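You operate a simulated robot arm through the tools that you are given. There is no shell and no other tool. Be economical: measure what you need, move in short steps, check, and stop when the job is done.

You are at the controls of a simulated robot arm. One attempt, no reset.

JOB
Open the cream drawer, put the blue stopper in the inside of the cream drawer, then shut the drawer. Fetch the brown pad and set it on the pale orange tile. Fetch the white tape roll and set it on the bare top of the red bench. Fetch the shortest blue ribbed bead and set it on top of the white glass block. Put the grey cork on the shelf of the stock table. Do these in any order. Set down upright: blue stopper, brown pad.

The check looks at the end state, three seconds after you hand in, the way a careful person would. Anything else that was tipped, shoved, dropped, spilled or broken makes it a failure. Lids that push on must go on centred and level and be pressed home; caps that screw on are set level and turned clockwise until they are tight.

ROBOT AND FRAMES
A 7-joint arm with a two-finger gripper on a trunk, on a base that drives. Base frame: it is fixed to the floor where the robot stands at the start and does not move with it; the origin is under the middle of the robot, x ahead of it, y to its left, z up; the surface under the hand at the start is at about z = 0.85. Readings come in m, degrees, newtons and seconds.
With the tool pointing down near the work surface it reaches from about 0.32 to 0.8 m from the robot's upright axis, wherever it stands. Its first joint turns from -166.0 to 166.0 degrees. Places, roughly: bare top of the red bench [-1.6, -2.5, 1]; blue stopper (5x5x6 cm) [0.5, 0, 0.9]; brown pad (4x4x5 cm) [0.7, -0.1, 0.9]; cream drawer [0.6, -0.1, 0.7]; grey cork (3x3x4 cm) [-0.3, -1.4, 0.9]; inside of the cream drawer [0.6, -0.2, 0.7]; pale orange tile (6x6x2 cm) [0.7, 0.2, 0.9]; shelf of the stock table [0, -1.2, 0.4]; shortest blue ribbed bead (4x4x3 cm) [-0.2, -1.3, 0.4]; white glass block (5x5x5 cm) [-1.7, 0.1, 0.9]; white tape roll (6x6x3 cm) [0.4, -0.2, 0.9]. Payload 2.45 kg.
The TCP is the grasp point between the finger pads, 0.027 m short of the fingertips. In the tool frame z runs along the fingers and y along their closing line. The gripper opens to 0.08 m. The gripper's body begins 0.054 m behind the TCP.
Orientation is told as [roll, pitch, yaw] about the base's x, y, z axes, in that order, counted from this pose: with the fingers straight down and closing along the base's y, the tool's x points along the base's -x, its y along +y and its z along -z.

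CONTROLS
- The arm moves only by the tool send_rows. Its arguments are lists of equal length, an entry for each row: "claw": the closure, from 0 (fully open) to 1 (shut); "translation": the shift along the tool's x, y, z in m, a list of three; "dr": the turn, a rotation vector about the tool's x, y, z in degrees, a list of three. In form: {"claw": [claw, ...], "translation": [[dx, dy, dz], ...], "dr": [[ax, ay, az], ...]}. A call has 1 to 10 rows; each row is the pose to reach, as a shift and turn from the pose commanded when the call began, along the tool's axes at that moment. A row lasts 0.2 s, in which the tool goes at most 0.05 m and 8.6 degrees; a call with a longer step from one row to the next is refused whole, and so is a gripper value outside its range. A pose out of reach is approached as far as the arm can. The call stops where the force on the tool passes 40 N (or 10 N more than at its start, if that is more) or the arm is blocked; 0.2 s more then pass. The fingers move at their own pace (about 0.153 m/s each) and stop on an object; they squeeze with about 32 N. The grip force told is the motor's: it shows also when the fingers shut on nothing. Time passes only in rows, and 0.2 s behind the last, so rows that repeat a pose let the fingers close. It gives the time, the measured TCP pose, the force on the tool (base axes), the opening and the grip force at its end, in the units of the frame above (readings bear some noise), with the torque about the TCP (base axes, N m) and any sound that the robot's microphone picked up, and new pictures: "pictures" is both (left out), scene, wrist or none.
- Cameras (640 x 400 px; columns grow to the right, rows downward): "scene" is now at [0.0457, 0.1056, 1.5876]; the picture's right is [-0.45, -0.89, 0.00], its down [-0.72, 0.36, -0.59] and it looks along [0.53, -0.26, -0.81] (base axes); focal length 263 px, centre (320, 200). "wrist" rides on the gripper at [0.063, 0.012, -0.079] in the tool frame; the picture's right is [-0.19, 0.98, 0.00], its down [-0.72, -0.14, -0.68] and it looks along [-0.67, -0.13, 0.73] (tool axes); focal length 226 px, centre (320, 200). There is no depth. A picture from a camera that has moved, and an enlarged one, comes with that camera's place and axes in the base frame and with its lens.
- lift_body(by): slides the trunk up (or, below 0, down) by that many m; the arm and the scene camera ride with it, the base frame stays. It gives what a move gives, with no picture.
- drive_base(legs): drives the robot by 1 to 6 legs, each [ahead, turn to the left] in m and degrees, along the robot's own axes; the way and the turn of a leg run together, so that a leg with both is an arc; at most 1.5 m and 180 degrees a leg. The arm and the cameras ride along, it lands a little off, and it stops where it bumps. It gives what a move gives, and a new picture of the scene camera.
- pan_tilt(pan, tilt): turns the head with the scene camera to pan (to the left, within 120 degrees either way) and tilt (down, from -29 to 69), counted from straight ahead of the robot. It gives what a move gives, and a new picture of the scene camera.
- inspect(camera, box): a new picture of the part [left, top, right, bottom] of that camera's present view, enlarged. It takes no simulated time.
- sign_off(): hands the job in; it is judged then, once.

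Work in short steps. Places have to be worked out from the pictures, the camera data and where the tool is seen: move nearer, look again, correct. Check each grasp and each placing, and mend what went wrong. You have 186 turns and 260 pictures in all, those below and enlarged ones among them. Open the gripper and draw the arm clear of the work before you hand the job in, unless the task says otherwise; then end with one line.

The tools are called after "Call:" by a JSON object that holds its "fn" and its "kwargs". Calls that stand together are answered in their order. send_rows: Moves the arm, as the interface text tells. Its arguments: {"type":"object","properties":{"claw":{"type":"array","items":{"type":"number"}},"translation":{"type":"array","items":{"type":"array","items":{"type":"number"}}},"dr":{"type":"array","items":{"type":"array","items":{"type":"number"}}},"pictures":{"type":"string","enum":["both","scene","wrist","none"]}},"required":["claw","translation","dr"]} The other tools are called the same way: lift_body (by) slides the trunk up or down; drive_base (legs) drives the base; pan_tilt (pan, tilt) turns the head that bears the scene camera; inspect (camera, box) takes an enlarged picture of a part of a camera's view; sign_off () hands the job in.

At the start:

```text
time: 0.0
tcp_pos: [0.5584, -0.1039, 1.1838]
tool_rot: [0.0, -0.1, 0.0]
contact_force: [0.0, 0.0, -0.9]
torque: [0.0, 0.0, 0.01]
grip_width: 0.0801
gripper_force: 0.0
trunk travel left (down, up): [-0.225, 0.315]
robot x, y, heading: [0.0006, -0.0033, 0.0]
head pan, tilt: [-26.6, 53.9]
```

scene: 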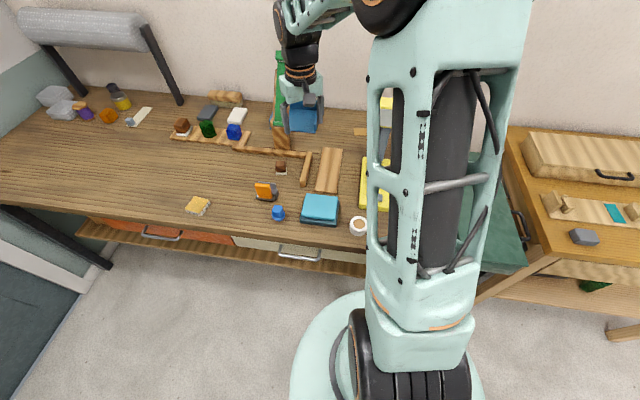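
wrist: 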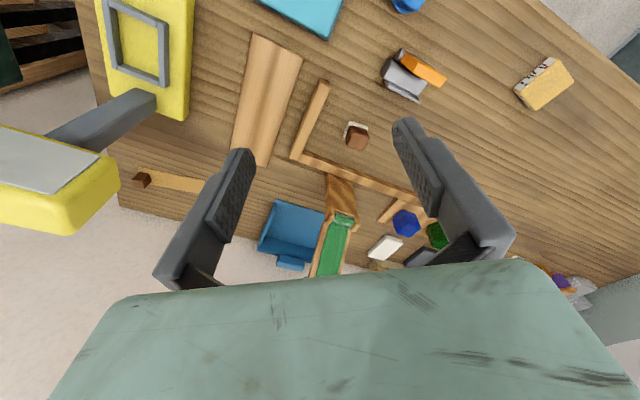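

I start by enlarging the scene to identify the objects on the bench.

Call:
{"fn": "inspect", "kwargs": {"camera": "scene", "box": [160, 80, 400, 280]}}

Call:
{"fn": "inspect", "kwargs": {"camera": "wrist", "box": [240, 0, 600, 225]}}

```text
2.00 times, centred on (280, 180) of scene
camera zoom: at [0.0457, 0.1056, 1.5876], right [-0.45, -0.89, 0.0], down [-0.72, 0.36, -0.59], along [0.53, -0.26, -0.81], focal length 526 px, centre (400, 240)
```

zoom: 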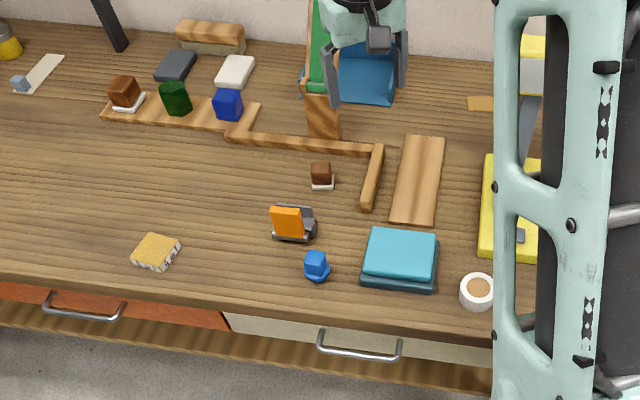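

```text
1.78 times, centred on (420, 112) of wrist
camera zoom: at [0.4951, -0.0904, 1.2637], right [0.19, 0.98, 0.0], down [0.72, -0.14, 0.68], along [0.67, -0.13, -0.73], focal length 402 px, centre (142, 356)
```

zoom: 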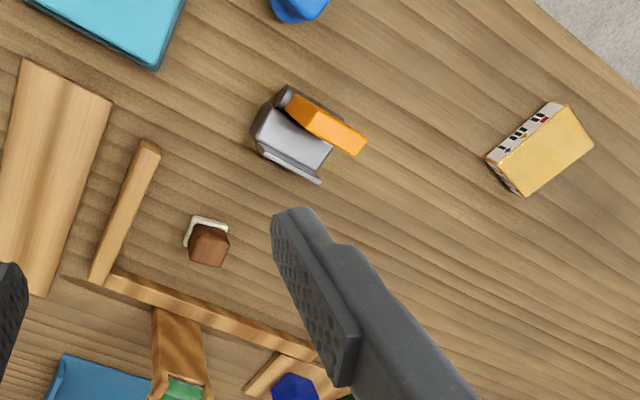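

The brown pad looks to be near (0.70, -0.06), the stopper near (0.53, 0.02) and the tile near (0.68, 0.25). I move above the pad to get a close look.

Call:
{"fn": "send_rows", "kwargs": {"claw": [0, 0, 0, 0, 0, 0], "translation": [[-0.02, 0.007, 0.03], [-0.05, 0.015, 0.06], [-0.08, 0.024, 0.09], [-0.1, 0.033, 0.12], [-0.12, 0.04, 0.15], [-0.135, 0.044, 0.18]], "dr": [[0, 0, 0], [0, 0, 0], [0, 0, 0], [0, 0, 0], [0, 0, 0], [0, 0, 0]]}}

```text
time: 1.4
tcp_pos: [0.6958, -0.0578, 1.0021]
tool_rot: [0.0, 0.1, 0.1]
contact_force: [0.0, 0.2, 0.0]
torque: [-0.02, 0.0, -0.01]
grip_width: 0.08
gripper_force: 0.0
trunk travel left (down, up): [-0.225, 0.315]
robot x, y, heading: [-0.001, -0.0016, 0.5]
head pan, tilt: [-26.6, 53.9]
camera scene: at [0.0465, 0.1058, 1.5875], right [-0.45, -0.89, 0.0], down [-0.72, 0.36, -0.59], along [0.53, -0.26, -0.81], focal length 263 px, centre (320, 200)
camera wrist: at [0.632, -0.0459, 1.0819], right [0.19, 0.98, 0.0], down [0.72, -0.14, 0.68], along [0.67, -0.13, -0.73], focal length 226 px, centre (320, 200)
```

scene: 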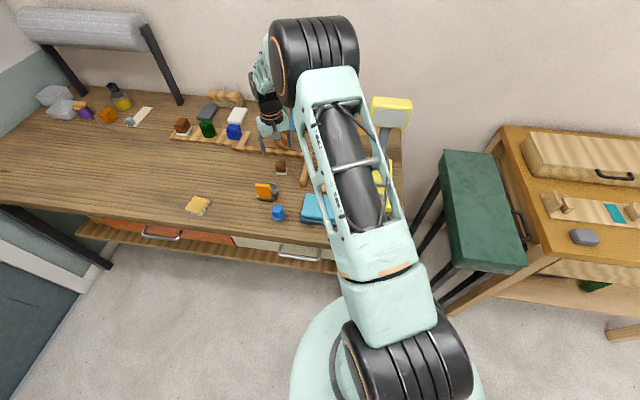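
wrist: 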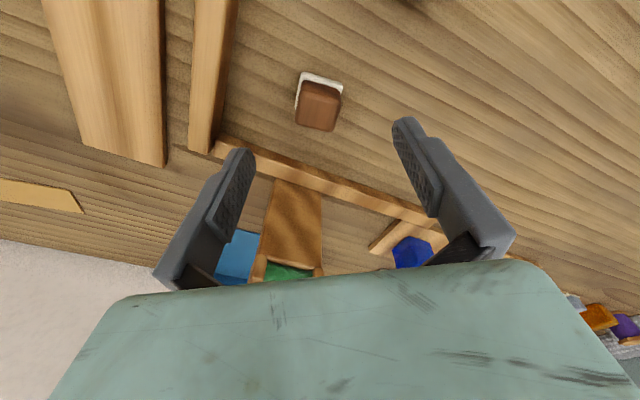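

The pad centre is about (0.699, -0.061), and its sides are yawed about 28° clockwise along with the bench. I rotate, lower, and then look closely.

Call:
{"fn": "send_rows", "kwargs": {"claw": [0, 0, 0, 0], "translation": [[-0.001, -0.001, 0.01], [-0.002, -0.002, 0.02], [-0.003, -0.003, 0.03], [-0.003, -0.003, 0.045]], "dr": [[0, 0, 7], [0, 0, 14], [0, 0, 21], [0, 0, 29]], "pictures": "wrist"}}

Call:
{"fn": "inspect", "kwargs": {"camera": "wrist", "box": [240, 50, 400, 150]}}

```text
time: 2.4
tcp_pos: [0.6976, -0.0632, 0.9588]
tool_rot: [0.0, 0.0, -29.2]
contact_force: [-0.4, 1.0, -0.7]
torque: [-0.02, -0.02, -0.02]
grip_width: 0.0802
gripper_force: 0.0
trunk travel left (down, up): [-0.225, 0.315]
robot x, y, heading: [0.0015, 0.0009, 0.0]
head pan, tilt: [-26.6, 53.9]
camera wrist: at [0.6475, -0.02, 1.0371], right [0.65, 0.76, 0.0], down [0.56, -0.47, 0.68], along [0.52, -0.44, -0.73], focal length 226 px, centre (320, 200)
```

wrist: 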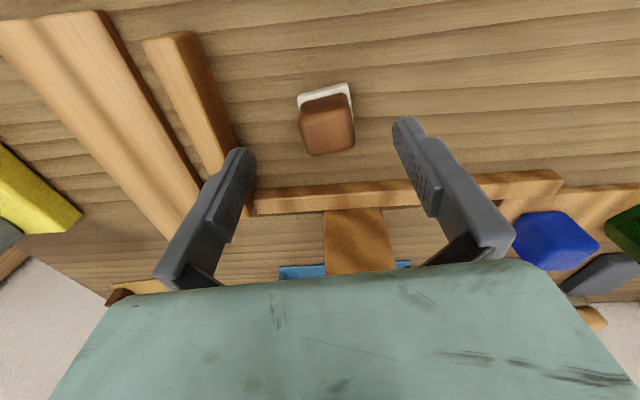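

```text
4.00 times, centred on (320, 100) of wrist
camera zoom: at [0.6475, -0.02, 1.0371], right [0.65, 0.76, 0.0], down [0.56, -0.47, 0.68], along [0.52, -0.44, -0.73], focal length 904 px, centre (320, 600)
```

zoom: 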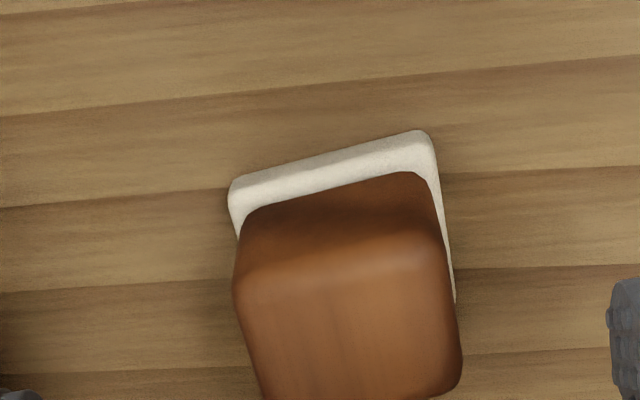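

The pad is a brown block on a white base, with its yaw nearer -24°. I correct the pose, descend and grip the brown part.

Call:
{"fn": "send_rows", "kwargs": {"claw": [0, 0, 0.2, 1, 1, 1], "translation": [[-0.003, 0.005, 0.02], [-0.003, 0.005, 0.045], [-0.003, 0.005, 0.068], [-0.003, 0.005, 0.068], [-0.003, 0.005, 0.068], [-0.003, 0.005, 0.068]], "dr": [[0, 0, -5], [0, 0, -5], [0, 0, -5], [0, 0, -5], [0, 0, -5], [0, 0, -5]], "pictures": "wrist"}}

```text
time: 3.8
tcp_pos: [0.7016, -0.0579, 0.8911]
tool_rot: [0.1, 0.0, -24.0]
contact_force: [0.5, -0.9, 0.1]
torque: [0.01, 0.01, -0.04]
grip_width: 0.035
gripper_force: 32.0
trunk travel left (down, up): [-0.225, 0.315]
robot x, y, heading: [0.0037, 0.0008, 0.3]
head pan, tilt: [-26.6, 53.9]
camera wrist: at [0.6486, -0.0208, 0.9696], right [0.58, 0.82, 0.0], down [0.6, -0.42, 0.68], along [0.56, -0.39, -0.73], focal length 226 px, centre (320, 200)
```

wrist: 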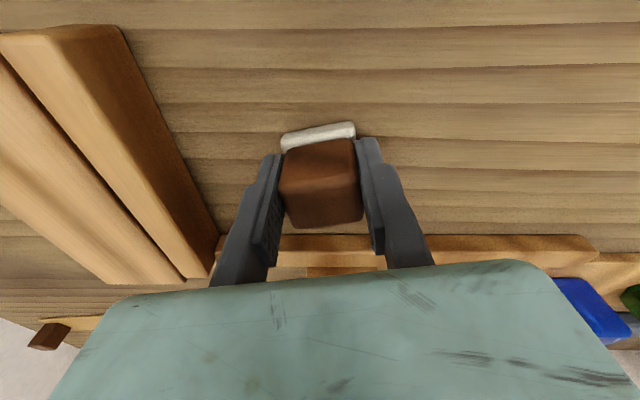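

The pad is held at 3.5 cm width. I lift it and carry it toward the tile to view that up close.

Call:
{"fn": "send_rows", "kwargs": {"claw": [1, 1, 1, 1, 1, 1, 1, 1, 1, 1], "translation": [[0, 0, -0.04], [0, 0, -0.08], [0, 0, -0.11], [0.02, 0.035, -0.12], [0.04, 0.07, -0.12], [0.06, 0.105, -0.12], [0.08, 0.14, -0.12], [0.1, 0.175, -0.12], [0.115, 0.2, -0.12], [0.12, 0.21, -0.12]], "dr": [[0, 0, 0], [0, 0, 0], [0, 0, 0], [0, 0, 0], [0, 0, 0], [0, 0, 0], [0, 0, 0], [0, 0, 0], [0, 0, 0], [0, 0, 0]]}}

```text
time: 6.0
tcp_pos: [0.679, 0.1819, 1.0115]
tool_rot: [0.0, 0.0, -24.0]
contact_force: [-1.5, -0.7, 0.4]
torque: [0.02, 0.03, 0.02]
grip_width: 0.0351
gripper_force: 32.2
trunk travel left (down, up): [-0.225, 0.315]
robot x, y, heading: [0.0042, 0.0022, -0.1]
head pan, tilt: [-26.6, 53.9]
camera scene: at [0.0458, 0.106, 1.5876], right [-0.45, -0.89, 0.0], down [-0.72, 0.36, -0.59], along [0.53, -0.26, -0.81], focal length 263 px, centre (320, 200)
camera wrist: at [0.6253, 0.2185, 1.0907], right [0.58, 0.82, 0.0], down [0.6, -0.42, 0.68], along [0.56, -0.39, -0.73], focal length 226 px, centre (320, 200)
```

scene: 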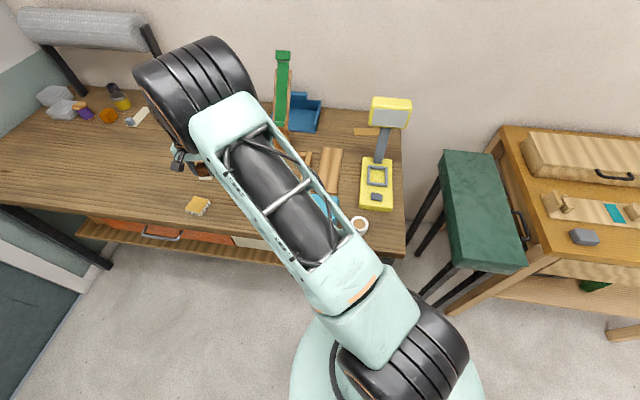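
wrist: 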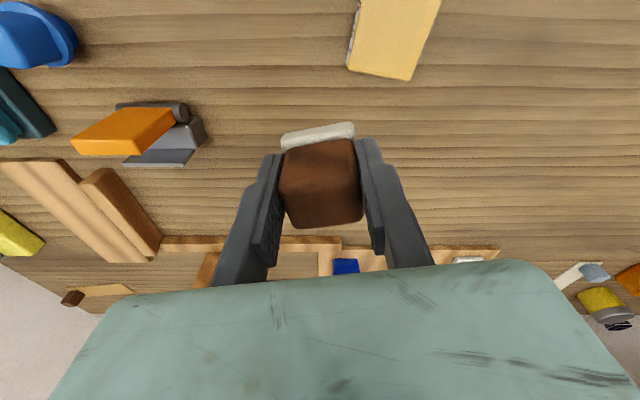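

Tile corners put its centre at about (0.680, 0.250), yaw -45°. I move above it, align, and lower to 2 cm above for a check.

Call:
{"fn": "send_rows", "kwargs": {"claw": [1, 1, 1, 1, 1], "translation": [[0.013, 0.03, 0], [0.027, 0.063, 0], [0.027, 0.063, 0.03], [0.027, 0.063, 0.06], [0.027, 0.063, 0.08]], "dr": [[0, 0, 7], [0, 0, 14], [0, 0, 21], [0, 0, 21], [0, 0, 21]], "pictures": "wrist"}}

Call:
{"fn": "inspect", "kwargs": {"camera": "wrist", "box": [240, 50, 400, 250]}}

```text
time: 7.2
tcp_pos: [0.6784, 0.2497, 0.9309]
tool_rot: [-0.1, 0.0, -44.9]
contact_force: [0.1, -0.7, 0.0]
torque: [0.02, 0.03, 0.0]
grip_width: 0.0349
gripper_force: 31.9
trunk travel left (down, up): [-0.225, 0.315]
robot x, y, heading: [-0.0004, -0.0024, -0.0]
head pan, tilt: [-26.6, 53.9]
camera wrist: at [0.6418, 0.304, 1.011], right [0.83, 0.56, 0.0], down [0.41, -0.61, 0.68], along [0.38, -0.57, -0.73], focal length 226 px, centre (320, 200)
```

wrist: 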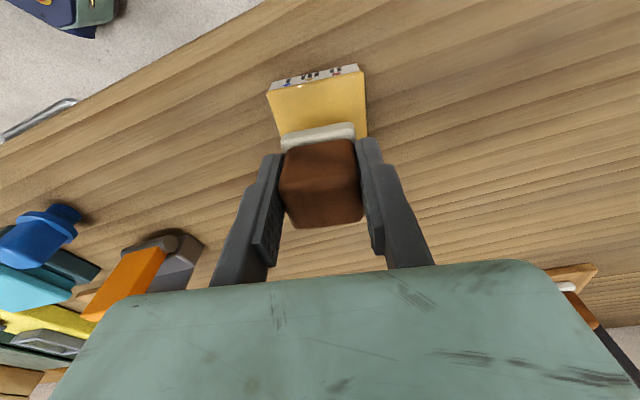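

```text
2.00 times, centred on (320, 150) of wrist
camera zoom: at [0.6418, 0.304, 1.011], right [0.83, 0.56, 0.0], down [0.41, -0.61, 0.68], along [0.38, -0.57, -0.73], focal length 452 px, centre (320, 300)
```

zoom: 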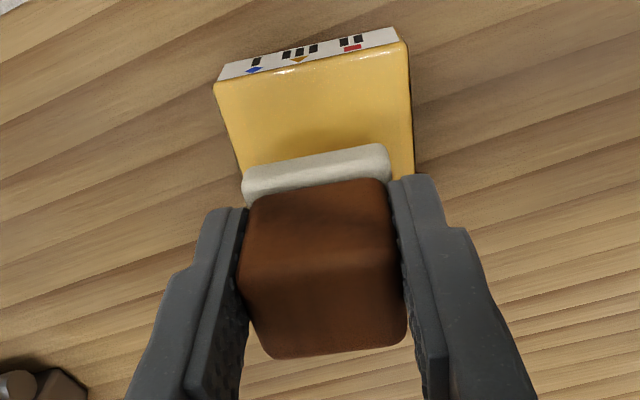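

The tile centre is confirmed at (0.681, 0.249), so the pad is nearly centred. I lower it until it touches.

Call:
{"fn": "send_rows", "kwargs": {"claw": [1, 1, 1, 1], "translation": [[0.002, 0.001, 0.01], [0.002, 0.001, 0.015], [0.002, 0.001, 0.018], [0.002, 0.001, 0.02]], "dr": [[0, 0, 0], [0, 0, 0], [0, 0, 0], [0, 0, 0]], "pictures": "wrist"}}

```text
time: 8.2
tcp_pos: [0.6784, 0.2518, 0.9118]
tool_rot: [0.0, 0.0, -45.0]
contact_force: [-0.6, -0.4, -0.6]
torque: [-0.01, 0.02, -0.01]
grip_width: 0.035
gripper_force: 32.4
trunk travel left (down, up): [-0.225, 0.315]
robot x, y, heading: [0.0006, 0.0003, 0.2]
head pan, tilt: [-26.6, 53.9]
camera wrist: at [0.6414, 0.3062, 0.9907], right [0.83, 0.56, 0.0], down [0.41, -0.61, 0.68], along [0.38, -0.57, -0.73], focal length 226 px, centre (320, 200)
```

wrist: 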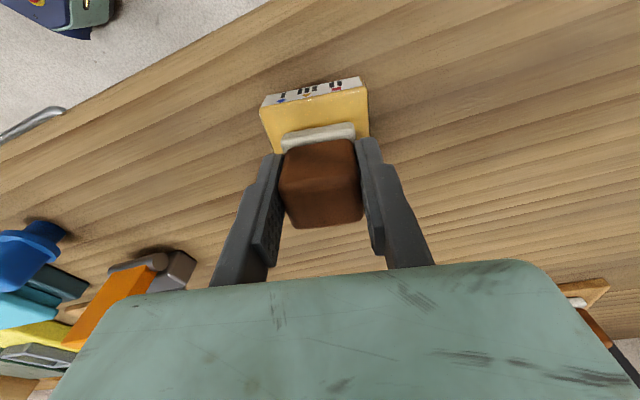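

There's no contact yet, and the pad sits slightly to the far side. I shift 4 mm and continue down until it touches.

Call:
{"fn": "send_rows", "kwargs": {"claw": [1, 1, 1, 1, 1], "translation": [[0.004, 0, 0.001], [0.004, 0, 0.003], [0.004, 0, 0.005], [0.004, 0, 0.006], [0.004, 0, 0.007]], "dr": [[0, 0, 0], [0, 0, 0], [0, 0, 0], [0, 0, 0], [0, 0, 0]], "pictures": "wrist"}}

```text
time: 9.4
tcp_pos: [0.6745, 0.2542, 0.9074]
tool_rot: [0.3, 0.0, -45.0]
contact_force: [-0.4, 0.3, 26.9]
torque: [-0.22, 0.15, 0.01]
grip_width: 0.0346
gripper_force: 32.2
trunk travel left (down, up): [-0.225, 0.315]
robot x, y, heading: [0.0044, 0.0004, 0.1]
head pan, tilt: [-26.6, 53.9]
camera wrist: at [0.6382, 0.3091, 0.9876], right [0.83, 0.56, 0.01], down [0.4, -0.61, 0.68], along [0.38, -0.56, -0.73], focal length 226 px, centre (320, 200)
```

wrist: 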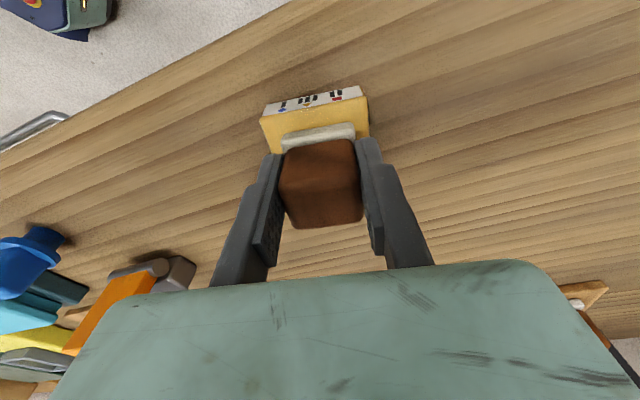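

Contact at 27 N. I ease up 2 mm, open and rise.

Call:
{"fn": "send_rows", "kwargs": {"claw": [1, 0.6, 0, 0, 0, 0, 0], "translation": [[0, 0, -0.002], [0, 0, -0.002], [0, 0, -0.002], [0, 0, -0.03], [0, 0, -0.07], [0, 0, -0.11], [0, 0, -0.13]], "dr": [[0, 0, 0], [0, 0, 0], [0, 0, 0], [0, 0, 0], [0, 0, 0], [0, 0, 0], [0, 0, 0]], "pictures": "wrist"}}

Call:
{"fn": "inspect", "kwargs": {"camera": "wrist", "box": [240, 50, 400, 150]}}

```text
time: 11.0
tcp_pos: [0.6765, 0.2528, 1.0342]
tool_rot: [0.0, 0.0, -45.0]
contact_force: [-0.5, 0.5, 0.4]
torque: [0.02, -0.02, 0.01]
grip_width: 0.0799
gripper_force: 0.1
trunk travel left (down, up): [-0.225, 0.315]
robot x, y, heading: [0.0007, 0.0026, -0.0]
head pan, tilt: [-26.6, 53.9]
camera wrist: at [0.6394, 0.3078, 1.1133], right [0.83, 0.56, 0.0], down [0.41, -0.61, 0.68], along [0.38, -0.57, -0.73], focal length 226 px, centre (320, 200)
```

wrist: 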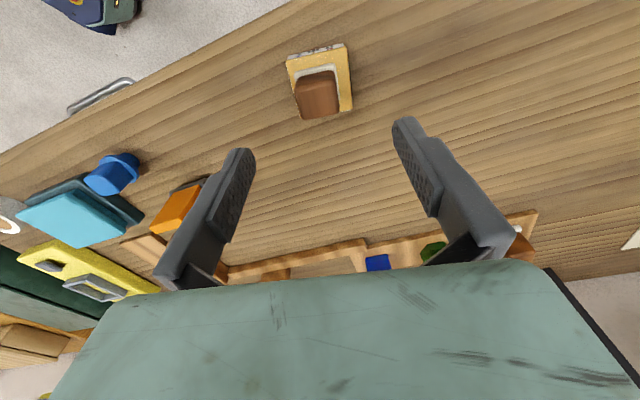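

```text
4.00 times, centred on (320, 100) of wrist
camera zoom: at [0.6394, 0.3078, 1.1133], right [0.83, 0.56, 0.0], down [0.41, -0.61, 0.68], along [0.38, -0.57, -0.73], focal length 904 px, centre (320, 600)
```

zoom: 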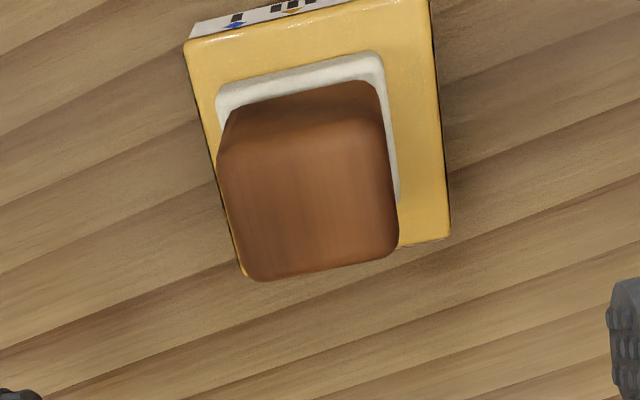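

The pad sits fully on the tile. The drawer handle is near (0.41, 0.0, 0.75) and the drawer pulls out along about (-0.85, 0.53). I retract the arm, then re-stand the robot square to the bench.

Call:
{"fn": "send_rows", "kwargs": {"claw": [0, 0, 0, 0, 0, 0, 0], "translation": [[0, 0, -0.04], [0.01, -0.03, -0.07], [0.02, -0.06, -0.1], [0.03, -0.1, -0.12], [0.045, -0.14, -0.14], [0.06, -0.18, -0.16], [0.0707, -0.21, -0.18]], "dr": [[0, 0, 0], [0, 0, 0], [0, 0, 0], [0, 0, 0], [0, 0, 0], [0, 0, 0], [0, 0, 0]], "pictures": "none"}}

Call:
{"fn": "drive_base", "kwargs": {"legs": [[0, 112], [0.37, 0], [0, -144]]}}

```text
time: 12.6
tcp_pos: [0.4749, 0.1554, 1.2154]
tool_rot: [0.1, -0.1, -44.9]
contact_force: [-0.5, 0.3, -0.1]
torque: [-0.02, 0.0, 0.0]
grip_width: 0.0797
gripper_force: 0.0
trunk travel left (down, up): [-0.225, 0.315]
robot x, y, heading: [-0.0027, -0.0016, 0.1]
head pan, tilt: [-26.6, 53.9]
```

```text
time: 16.3
tcp_pos: [-0.0467, 0.5002, 1.2153]
tool_rot: [0.0, -0.1, 32.4]
contact_force: [-0.7, -0.7, 0.6]
torque: [0.01, 0.0, 0.01]
grip_width: 0.0799
gripper_force: 0.2
trunk travel left (down, up): [-0.225, 0.315]
robot x, y, heading: [-0.0, 0.0021, 75.4]
head pan, tilt: [-26.6, 53.9]
stopped in leg 1: the robot was blocked; the commanded pose is now the measured one
camera scene: at [-0.0929, 0.0701, 1.5876], right [0.76, -0.66, 0.0], down [-0.53, -0.61, -0.59], along [0.39, 0.44, -0.81], focal length 263 px, centre (320, 200)
```

scene: 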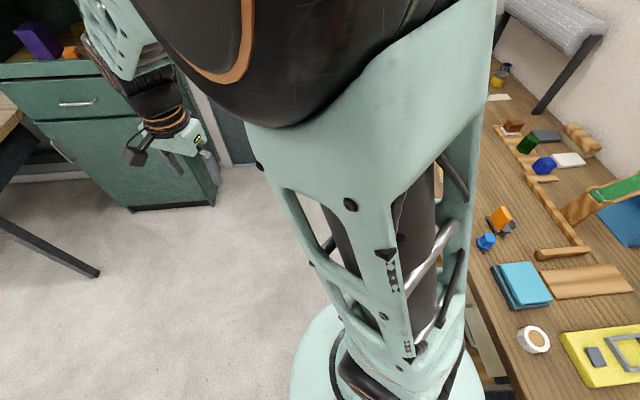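

The drive was blocked at 75° heading. I look around to see what's near.

Call:
{"fn": "pan_tilt", "kwargs": {"pan": 45, "tilt": 45}}

Call:
{"fn": "pan_tilt", "kwargs": {"pan": -90, "tilt": 60}}

```text
time: 17.7
tcp_pos: [-0.0466, 0.5004, 1.2134]
tool_rot: [-0.3, 0.0, 32.3]
contact_force: [-0.2, 0.4, 0.4]
torque: [0.0, -0.01, 0.01]
grip_width: 0.0798
gripper_force: 0.0
trunk travel left (down, up): [-0.225, 0.315]
robot x, y, heading: [0.0043, 0.0022, 75.5]
head pan, tilt: [45.0, 45.0]
camera scene: at [-0.1531, 0.0951, 1.5991], right [0.99, 0.16, 0.0], down [0.11, -0.7, -0.7], along [-0.11, 0.69, -0.71], focal length 263 px, centre (320, 200)
```

scene: 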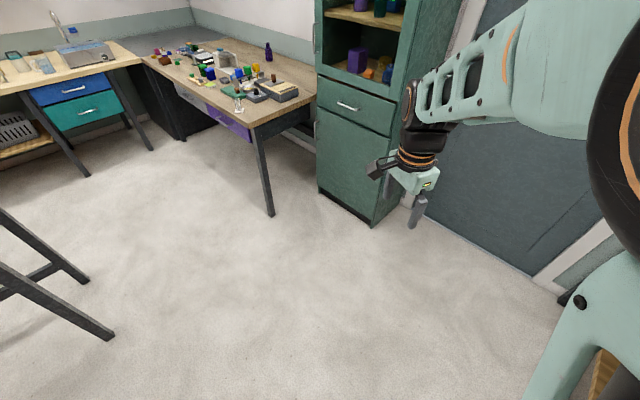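

```text
time: 19.9
tcp_pos: [-0.0471, 0.5009, 1.2144]
tool_rot: [-0.1, 0.0, 32.4]
contact_force: [-0.4, -0.2, -0.2]
torque: [0.04, -0.01, 0.0]
grip_width: 0.08
gripper_force: 0.0
trunk travel left (down, up): [-0.225, 0.315]
robot x, y, heading: [0.0005, 0.0009, 75.7]
head pan, tilt: [-90.0, 60.0]
camera scene: at [-0.075, 0.0482, 1.5875], right [0.45, -0.89, 0.0], down [-0.72, -0.36, -0.59], along [0.52, 0.26, -0.81], focal length 263 px, centre (320, 200)
```

scene: 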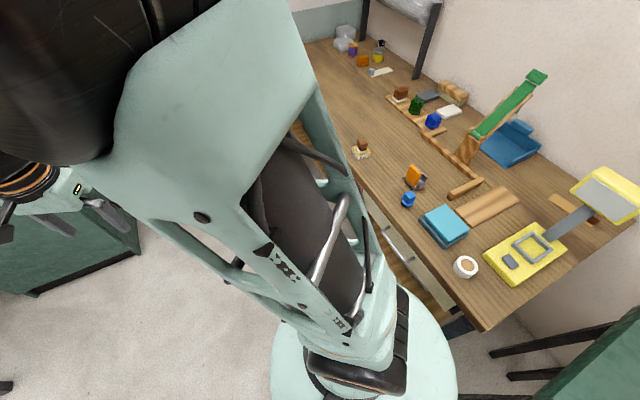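

Open floor lies ahead. I drive ahead 0.3, turn right to face the bench squarely, then back up 0.2 m.

Call:
{"fn": "drive_base", "kwargs": {"legs": [[0.3, 0], [0, -107], [-0.2, 0]]}}

Call:
{"fn": "pan_tilt", "kwargs": {"pan": 0, "tilt": 55}}

```text
time: 27.8
tcp_pos: [0.3906, 0.2896, 1.2133]
tool_rot: [-0.1, -0.1, -75.2]
contact_force: [-0.7, 0.7, 0.2]
torque: [-0.05, -0.05, 0.01]
grip_width: 0.0799
gripper_force: 0.1
trunk travel left (down, up): [-0.225, 0.315]
robot x, y, heading: [-0.0982, 0.3944, -32.2]
head pan, tilt: [-90.0, 60.0]
camera scene: at [-0.0321, 0.4503, 1.5882], right [-0.99, -0.14, 0.0], down [-0.11, 0.8, -0.6], along [0.08, -0.59, -0.8], focal length 263 px, centre (320, 200)
```

scene: 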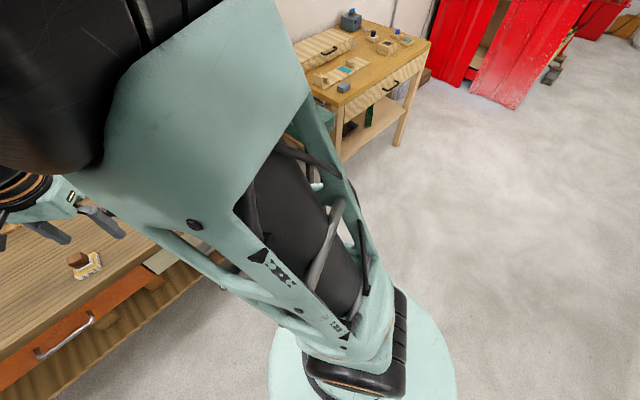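

```text
time: 29.4
tcp_pos: [0.3912, 0.2887, 1.2143]
tool_rot: [-0.1, 0.0, -75.3]
contact_force: [-0.6, 0.0, -0.3]
torque: [0.0, 0.04, -0.02]
grip_width: 0.08
gripper_force: 0.0
trunk travel left (down, up): [-0.225, 0.315]
robot x, y, heading: [-0.1005, 0.3925, -32.2]
head pan, tilt: [0.0, 55.0]
camera scene: at [0.0194, 0.4841, 1.5863], right [-0.53, -0.85, 0.0], down [-0.69, 0.44, -0.57], along [0.48, -0.31, -0.82], focal length 263 px, centre (320, 200)
```

scene: 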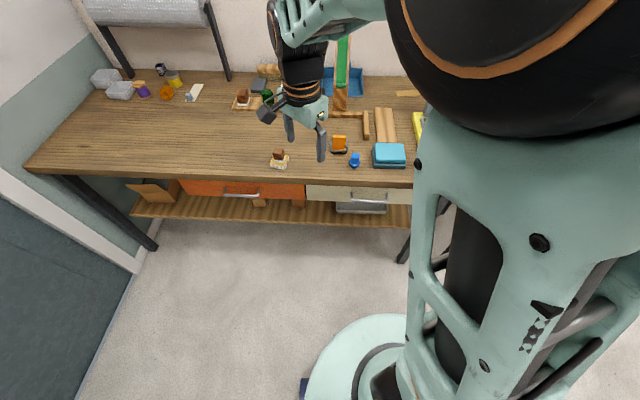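

Now I zoom on the handle to judge its geometry.

Call:
{"fn": "inspect", "kwargs": {"camera": "scene", "box": [300, 140, 428, 220]}}

```text
5.00 times, centred on (364, 180) of scene
camera zoom: at [0.0194, 0.4841, 1.5863], right [-0.53, -0.85, 0.0], down [-0.69, 0.44, -0.57], along [0.48, -0.31, -0.82], focal length 1315 px, centre (100, 300)
```

zoom: 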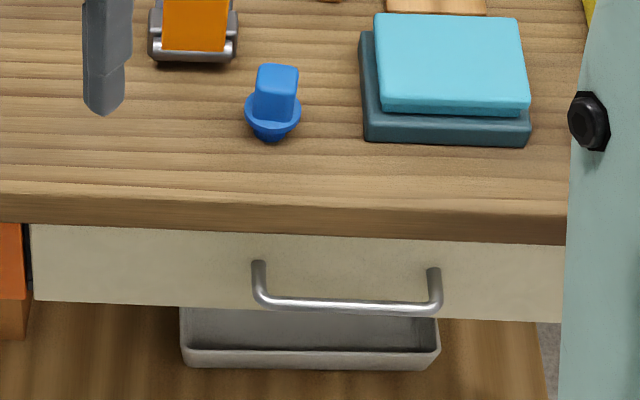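

Handle bar looks to be at about (0.39, 0.02, 0.775), standing ~3 cm off the front. I move above it with the closing line turned along the pull direction.

Call:
{"fn": "send_rows", "kwargs": {"claw": [0, 0, 0, 0, 0, 0, 0, 0, 0, 0], "translation": [[-0.026, -0.007, 0.02], [-0.052, -0.014, 0.045], [-0.078, -0.021, 0.07], [-0.104, -0.028, 0.1], [-0.13, -0.035, 0.13], [-0.156, -0.042, 0.16], [-0.182, -0.048, 0.19], [-0.208, -0.055, 0.22], [-0.234, -0.062, 0.245], [-0.259, -0.069, 0.265]], "dr": [[0, 0, 5], [0, 0, 10], [0, 0, 15], [0, 0, 20], [0, 0, 25], [0, 0, 30], [0, 0, 35], [0, 0, 40], [0, 0, 45], [0, 0, 49.4]]}}

```text
time: 31.6
tcp_pos: [0.3898, 0.0202, 0.95]
tool_rot: [-0.1, -0.1, -124.8]
contact_force: [-0.1, 0.0, -0.3]
torque: [0.03, 0.01, 0.0]
grip_width: 0.0804
gripper_force: 0.1
trunk travel left (down, up): [-0.225, 0.315]
robot x, y, heading: [-0.1032, 0.3993, -32.4]
head pan, tilt: [0.0, 55.0]
camera scene: at [0.0196, 0.4837, 1.5862], right [-0.53, -0.85, 0.0], down [-0.69, 0.44, -0.57], along [0.48, -0.3, -0.82], focal length 263 px, centre (320, 200)
camera wrist: at [0.435, 0.0651, 1.0299], right [0.7, -0.72, 0.0], down [-0.52, -0.51, 0.68], along [-0.49, -0.47, -0.73], focal length 226 px, centre (320, 200)
```

scene: 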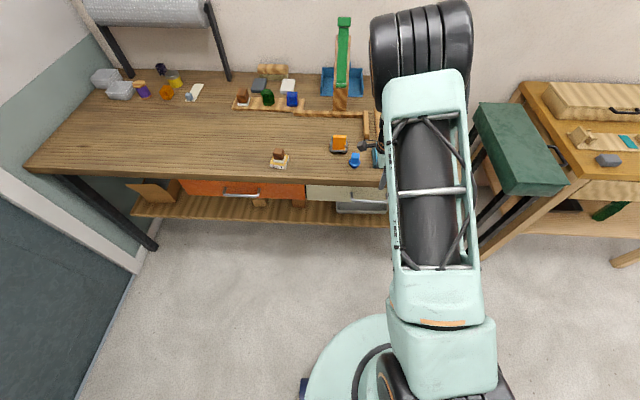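
wrist: 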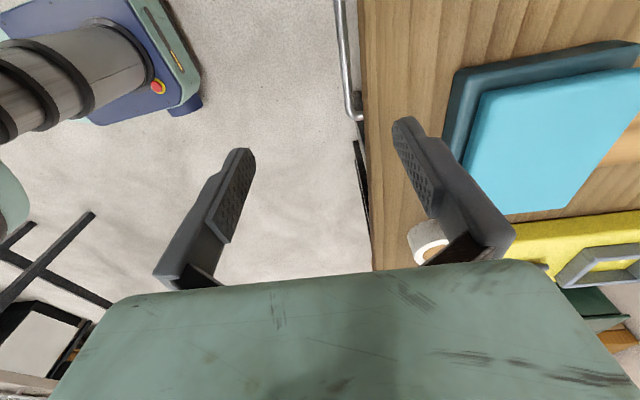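

From both views the bar is at z≈0.74, n≈-0.33, tucked just outside the overhanging top, so I'll grasp it with the tool tilted 45° inward. First I back the robot up 0.1 m for pulling room.

Call:
{"fn": "drive_base", "kwargs": {"legs": [[-0.1, 0]]}}

```text
time: 32.8
tcp_pos: [0.304, 0.0734, 0.9513]
tool_rot: [0.0, 0.0, -124.7]
contact_force: [0.0, 1.1, -0.2]
torque: [-0.03, -0.02, 0.02]
grip_width: 0.0798
gripper_force: 0.1
trunk travel left (down, up): [-0.225, 0.315]
robot x, y, heading: [-0.1833, 0.4475, -32.2]
head pan, tilt: [0.0, 55.0]
camera scene: at [-0.0655, 0.5375, 1.5863], right [-0.53, -0.85, 0.0], down [-0.69, 0.44, -0.57], along [0.49, -0.31, -0.82], focal length 263 px, centre (320, 200)
```

scene: 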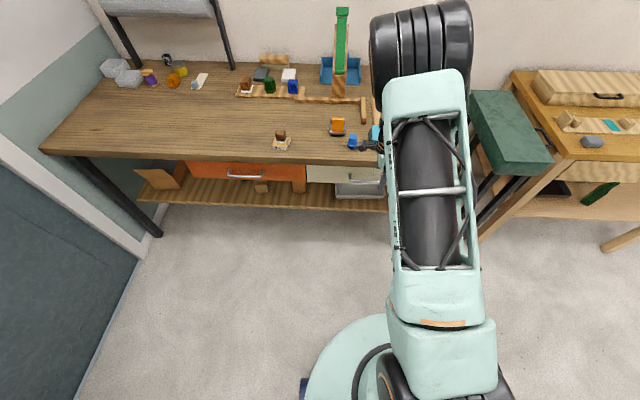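

TCP is laterally aligned. I tilt 45° and move to 8 cm short of the bar, with the fingers half open.

Call:
{"fn": "send_rows", "kwargs": {"claw": [0.3, 0.5, 0.5, 0.5, 0.5, 0.5], "translation": [[0, 0.01, 0.025], [0, 0.02, 0.05], [0, 0.03, 0.075], [0, 0.04, 0.1], [0, 0.055, 0.125], [0, 0.067, 0.15]], "dr": [[-7.5, 0, 0], [-15, 0, 0], [-22.5, 0, 0], [-30, 0, 0], [-37.5, 0, 0], [-45, 0, 0]]}}

```text
time: 34.2
tcp_pos: [0.3604, 0.0345, 0.8003]
tool_rot: [45.1, -0.1, -124.9]
contact_force: [-0.2, 0.7, 0.1]
torque: [-0.01, -0.01, -0.01]
grip_width: 0.0397
gripper_force: 0.0
trunk travel left (down, up): [-0.225, 0.315]
robot x, y, heading: [-0.1832, 0.4481, -32.5]
head pan, tilt: [0.0, 55.0]
camera scene: at [-0.0649, 0.5369, 1.5862], right [-0.53, -0.85, 0.0], down [-0.69, 0.44, -0.57], along [0.48, -0.31, -0.82], focal length 263 px, centre (320, 200)
camera wrist: at [0.3557, 0.1143, 0.8654], right [0.46, -0.55, 0.7], down [-0.89, -0.26, 0.38], along [-0.03, -0.79, -0.61], focal length 226 px, centre (320, 200)
```

scene: 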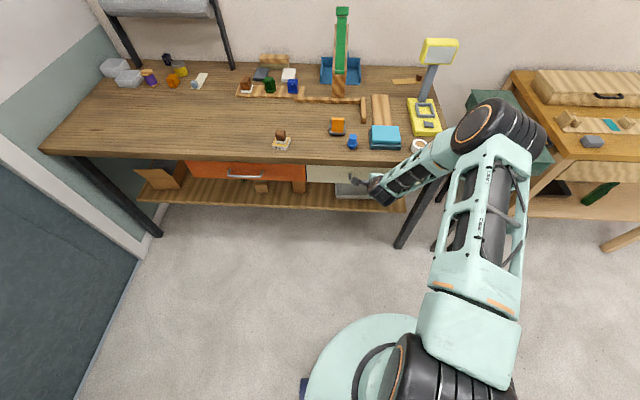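
wrist: 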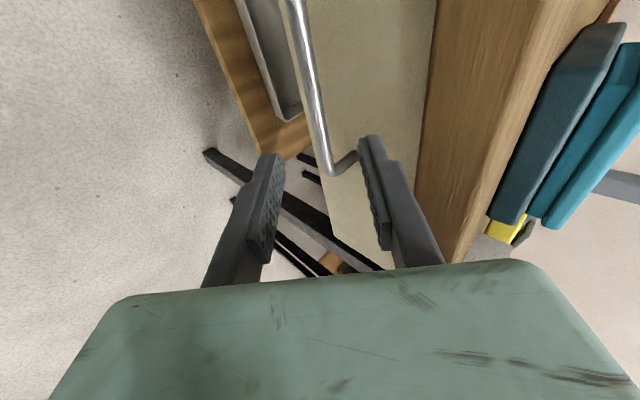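

The bar lies right along the approach line between the fingers. I advance 5 cm and check.

Call:
{"fn": "send_rows", "kwargs": {"claw": [0.5, 0.5], "translation": [[0, 0, 0.03], [0, 0, 0.05]], "dr": [[0, 0, 0], [0, 0, 0]], "pictures": "wrist"}}

```text
time: 34.8
tcp_pos: [0.3876, 0.0125, 0.764]
tool_rot: [45.0, -0.1, -124.8]
contact_force: [0.8, -0.4, -1.7]
torque: [-0.03, 0.0, 0.0]
grip_width: 0.0403
gripper_force: 0.1
trunk travel left (down, up): [-0.225, 0.315]
robot x, y, heading: [-0.1862, 0.447, -32.6]
head pan, tilt: [0.0, 55.0]
camera wrist: at [0.3847, 0.0928, 0.8295], right [0.46, -0.55, 0.69], down [-0.89, -0.26, 0.38], along [-0.03, -0.79, -0.61], focal length 226 px, centre (320, 200)
```

wrist: 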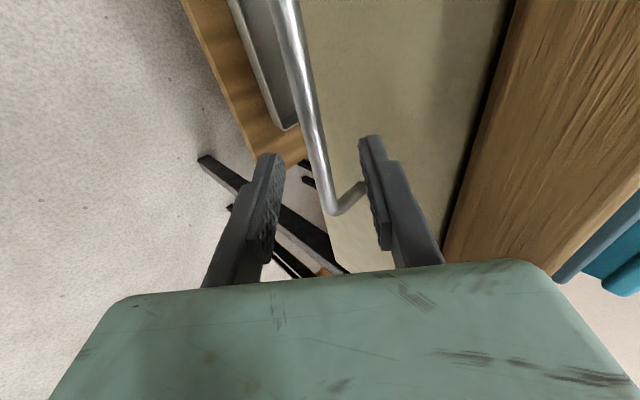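

Triangulating gives the bar about 3.5 cm further in, well centred. I advance 3.4 cm and close.

Call:
{"fn": "send_rows", "kwargs": {"claw": [0.5, 0.5, 1, 1, 1], "translation": [[0, -0.001, 0.018], [0, -0.001, 0.034], [0, -0.001, 0.034], [0, -0.001, 0.034], [0, -0.001, 0.034]], "dr": [[0, 0, 0], [0, 0, 0], [0, 0, 0], [0, 0, 0], [0, 0, 0]], "pictures": "wrist"}}

```text
time: 36.0
tcp_pos: [0.4063, 0.0004, 0.7376]
tool_rot: [44.8, -0.1, -124.8]
contact_force: [0.1, 0.8, -7.8]
torque: [0.09, -0.06, -0.15]
grip_width: 0.0116
gripper_force: 38.0
trunk travel left (down, up): [-0.225, 0.315]
robot x, y, heading: [-0.1847, 0.4489, -32.6]
head pan, tilt: [0.0, 55.0]
camera wrist: at [0.4037, 0.0805, 0.8035], right [0.46, -0.56, 0.69], down [-0.89, -0.26, 0.38], along [-0.04, -0.79, -0.61], focal length 226 px, centre (320, 200)
```

wrist: 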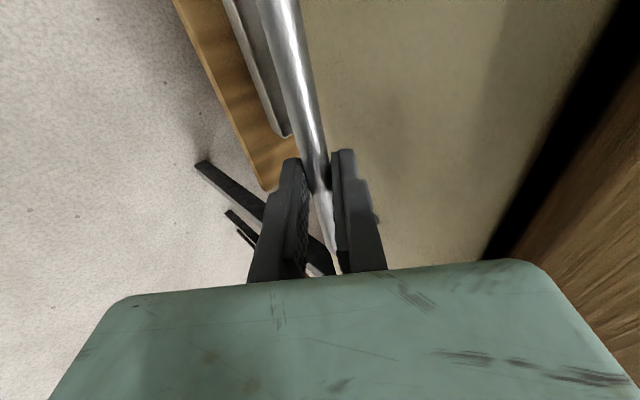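

The bar is gripped. I pull outward in small steps.

Call:
{"fn": "send_rows", "kwargs": {"claw": [1, 1, 1, 1, 1, 1, 1, 1], "translation": [[0, -0.009, -0.009], [0, -0.026, -0.026], [0, -0.044, -0.044], [0, -0.062, -0.062], [0, -0.08, -0.08], [0, -0.098, -0.098], [0, -0.116, -0.116], [0, -0.134, -0.134]], "dr": [[0, 0, 0], [0, 0, 0], [0, 0, 0], [0, 0, 0], [0, 0, 0], [0, 0, 0], [0, 0, 0], [0, 0, 0]]}}

```text
time: 37.8
tcp_pos: [0.2524, 0.1101, 0.7386]
tool_rot: [44.7, 0.0, -124.7]
contact_force: [6.2, 8.9, -28.2]
torque: [0.46, -0.23, 0.12]
grip_width: 0.0117
gripper_force: 38.0
trunk travel left (down, up): [-0.225, 0.315]
robot x, y, heading: [-0.1829, 0.4462, -32.3]
head pan, tilt: [0.0, 55.0]
camera scene: at [-0.063, 0.5366, 1.586], right [-0.53, -0.85, 0.0], down [-0.69, 0.44, -0.57], along [0.48, -0.31, -0.82], focal length 263 px, centre (320, 200)
camera wrist: at [0.2485, 0.19, 0.804], right [0.46, -0.56, 0.69], down [-0.89, -0.26, 0.38], along [-0.03, -0.79, -0.61], focal length 226 px, centre (320, 200)
```

scene: 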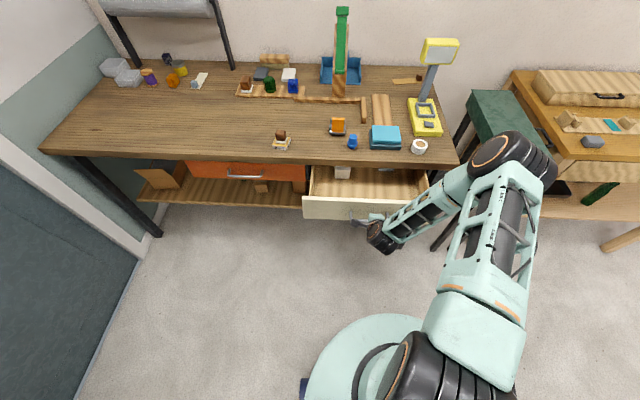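
wrist: 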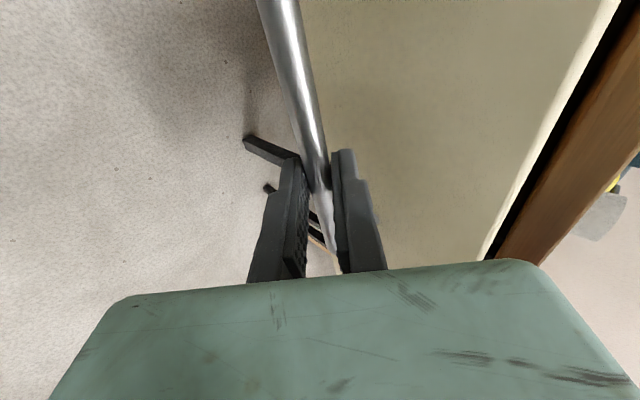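

The drawer is open about 19 cm. I release and back away along the tool axis, then look inside.

Call:
{"fn": "send_rows", "kwargs": {"claw": [0.6, 0.5, 0.5, 0.5, 0.5, 0.5, 0.5], "translation": [[0, 0, 0], [0, 0, 0], [0, 0, -0.03], [0, 0, -0.07], [0, -0.02, -0.11], [0, 0, -0.15], [0, 0.03, -0.18]], "dr": [[0, 0, 0], [0, 0, 0], [0, 0, 0], [0, 0, 0], [0, 0, 0], [8, 0, 0], [16, 0, 0]]}}

Call:
{"fn": "inspect", "kwargs": {"camera": "scene", "box": [280, 110, 472, 230]}}

```text
time: 39.4
tcp_pos: [0.1633, 0.1706, 0.8889]
tool_rot: [28.9, 0.0, -124.7]
contact_force: [-0.2, 0.1, -0.4]
torque: [-0.02, -0.05, -0.01]
grip_width: 0.0401
gripper_force: 0.1
trunk travel left (down, up): [-0.225, 0.315]
robot x, y, heading: [-0.1811, 0.448, -32.2]
head pan, tilt: [0.0, 55.0]
camera scene: at [-0.065, 0.5382, 1.5863], right [-0.53, -0.85, 0.0], down [-0.69, 0.44, -0.57], along [0.48, -0.31, -0.82], focal length 263 px, centre (320, 200)
camera wrist: at [0.1763, 0.2395, 0.9652], right [0.6, -0.65, 0.47], down [-0.78, -0.33, 0.53], along [-0.19, -0.69, -0.7], focal length 226 px, centre (320, 200)
```

scene: 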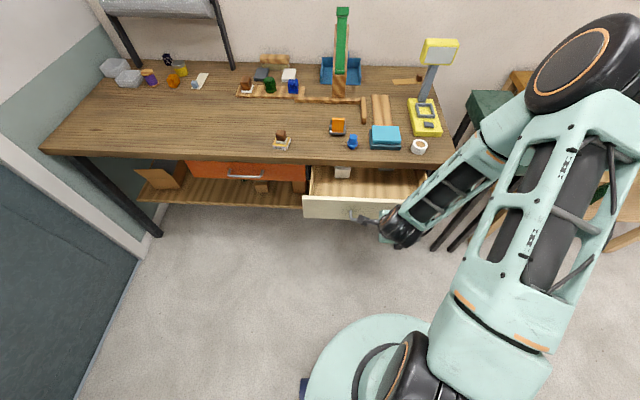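
wrist: 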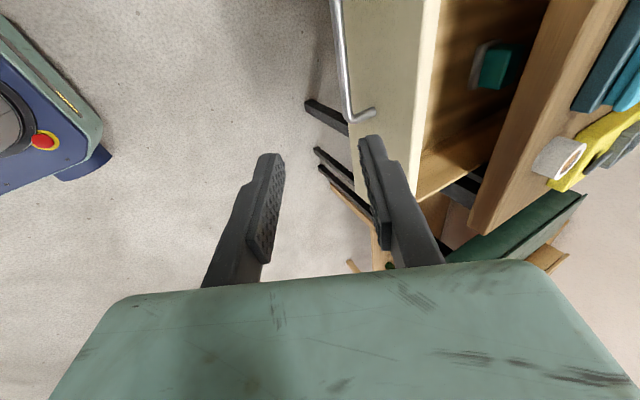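

```text
3.33 times, centred on (376, 170) of scene
camera zoom: at [-0.065, 0.5382, 1.5863], right [-0.53, -0.85, 0.0], down [-0.69, 0.44, -0.57], along [0.48, -0.31, -0.82], focal length 877 px, centre (133, 300)
```

zoom: 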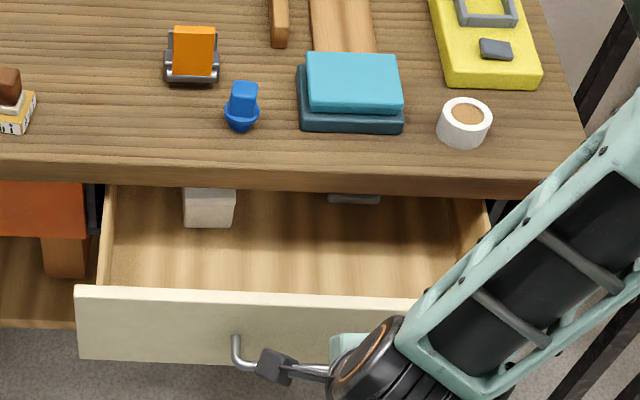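

The drawer has free space in the middle front. The stopper is about 0.82 m away, so I raise and straighten the tool, then drive ahead 0.12.

Call:
{"fn": "send_rows", "kwargs": {"claw": [0.3, 0, 0, 0, 0], "translation": [[0, 0.019, -0.035], [0, 0.038, -0.07], [0, 0.057, -0.105], [0, 0.077, -0.14], [0, 0.097, -0.175]], "dr": [[6, 0, 0], [12, 0, 0], [18, 0, 0], [24, 0, 0], [28.9, 0, 0]], "pictures": "none"}}

Call:
{"fn": "drive_base", "kwargs": {"legs": [[0.12, 0]]}}

```text
time: 40.6
tcp_pos: [0.1643, 0.1664, 1.092]
tool_rot: [0.0, -0.1, -124.9]
contact_force: [-1.2, -0.3, 0.0]
torque: [0.05, 0.0, 0.02]
grip_width: 0.08
gripper_force: 0.1
trunk travel left (down, up): [-0.225, 0.315]
robot x, y, heading: [-0.1834, 0.4486, -32.1]
head pan, tilt: [0.0, 55.0]
```

```text
time: 41.8
tcp_pos: [0.268, 0.1029, 1.0895]
tool_rot: [-0.1, -0.1, -124.9]
contact_force: [0.1, -0.1, -0.3]
torque: [0.01, 0.02, 0.0]
grip_width: 0.0798
gripper_force: 0.0
trunk travel left (down, up): [-0.225, 0.315]
robot x, y, heading: [-0.0809, 0.3849, -32.6]
head pan, tilt: [0.0, 55.0]
camera scene: at [0.0382, 0.4719, 1.5862], right [-0.53, -0.85, 0.0], down [-0.69, 0.44, -0.57], along [0.48, -0.31, -0.82], focal length 263 px, centre (320, 200)
```

scene: 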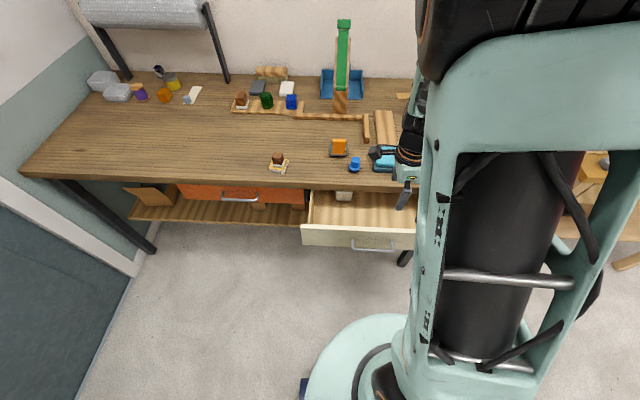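

I move over the stopper at about (0.514, 0.016) at z=1.0 to look closely.

Call:
{"fn": "send_rows", "kwargs": {"claw": [0, 0, 0, 0, 0, 0, 0], "translation": [[0.01, 0.036, 0.0], [0.02, 0.072, 0.0], [0.03, 0.108, 0.02], [0.04, 0.144, 0.04], [0.05, 0.18, 0.06], [0.06, 0.216, 0.08], [0.069, 0.252, 0.09]], "dr": [[0, 0, 0], [0, 0, 0], [0, 0, 0], [0, 0, 0], [0, 0, 0], [0, 0, 0], [0, 0, 0]], "pictures": "wrist"}}

Call:
{"fn": "inspect", "kwargs": {"camera": "wrist", "box": [240, 50, 400, 150]}}

```text
time: 43.4
tcp_pos: [0.515, 0.0166, 1.0008]
tool_rot: [0.0, -0.1, -124.8]
contact_force: [0.9, 0.2, -0.1]
torque: [-0.02, 0.0, 0.01]
grip_width: 0.0799
gripper_force: 0.2
trunk travel left (down, up): [-0.225, 0.315]
robot x, y, heading: [-0.0768, 0.3835, -32.1]
head pan, tilt: [0.0, 55.0]
camera wrist: at [0.5603, 0.0623, 1.0793], right [0.7, -0.72, 0.0], down [-0.53, -0.51, 0.68], along [-0.49, -0.47, -0.73], focal length 226 px, centre (320, 200)
```

wrist: 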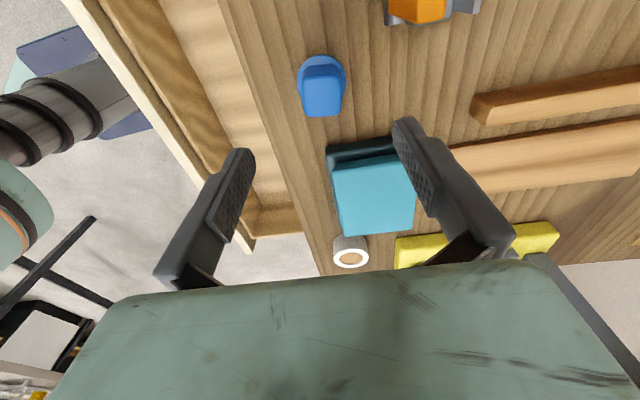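

```text
4.00 times, centred on (320, 100) of wrist
camera zoom: at [0.5603, 0.0623, 1.0793], right [0.7, -0.72, 0.0], down [-0.53, -0.51, 0.68], along [-0.49, -0.47, -0.73], focal length 904 px, centre (320, 600)
```

zoom: 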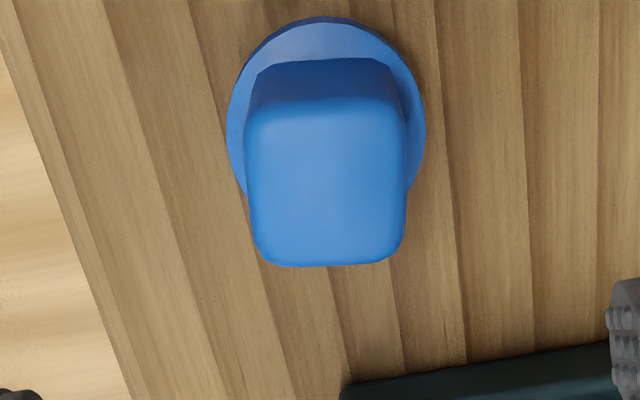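

The stopper's block is centred at about (0.5215, 0.0235). I descend to z=0.908, with the tips above the flange, and grip.

Call:
{"fn": "send_rows", "kwargs": {"claw": [0, 0, 0, 0.1, 1, 1, 1], "translation": [[0.0094, 0.0014, 0.03], [0.0094, 0.0014, 0.06], [0.0094, 0.0014, 0.085], [0.0094, 0.0014, 0.093], [0.0094, 0.0014, 0.093], [0.0094, 0.0014, 0.093], [0.0094, 0.0014, 0.093]], "dr": [[0, 0, 0], [0, 0, 0], [0, 0, 0], [0, 0, 0], [0, 0, 0], [0, 0, 0], [0, 0, 0]], "pictures": "wrist"}}

Call:
{"fn": "inspect", "kwargs": {"camera": "wrist", "box": [240, 90, 400, 270]}}

```text
time: 45.0
tcp_pos: [0.5193, 0.0221, 0.9071]
tool_rot: [0.0, -0.1, -124.8]
contact_force: [0.9, -0.4, -0.1]
torque: [0.03, 0.04, 0.01]
grip_width: 0.0292
gripper_force: 32.4
trunk travel left (down, up): [-0.225, 0.315]
robot x, y, heading: [-0.0815, 0.3832, -32.3]
head pan, tilt: [0.0, 55.0]
camera wrist: at [0.5657, 0.0684, 0.9861], right [0.7, -0.72, 0.0], down [-0.53, -0.51, 0.68], along [-0.49, -0.48, -0.73], focal length 226 px, centre (320, 200)
```

wrist: 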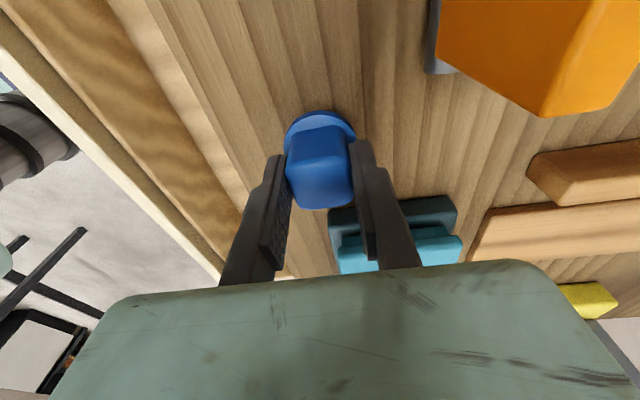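

```text
2.22 times, centred on (320, 180) of wrist
camera zoom: at [0.5657, 0.0684, 0.9861], right [0.7, -0.72, 0.0], down [-0.53, -0.51, 0.68], along [-0.49, -0.48, -0.73], focal length 502 px, centre (320, 244)
```

zoom: 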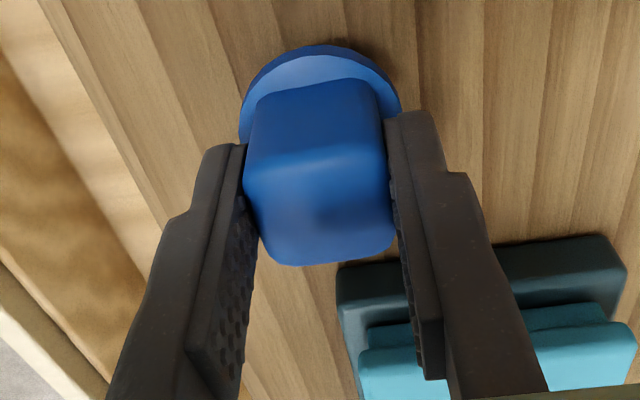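

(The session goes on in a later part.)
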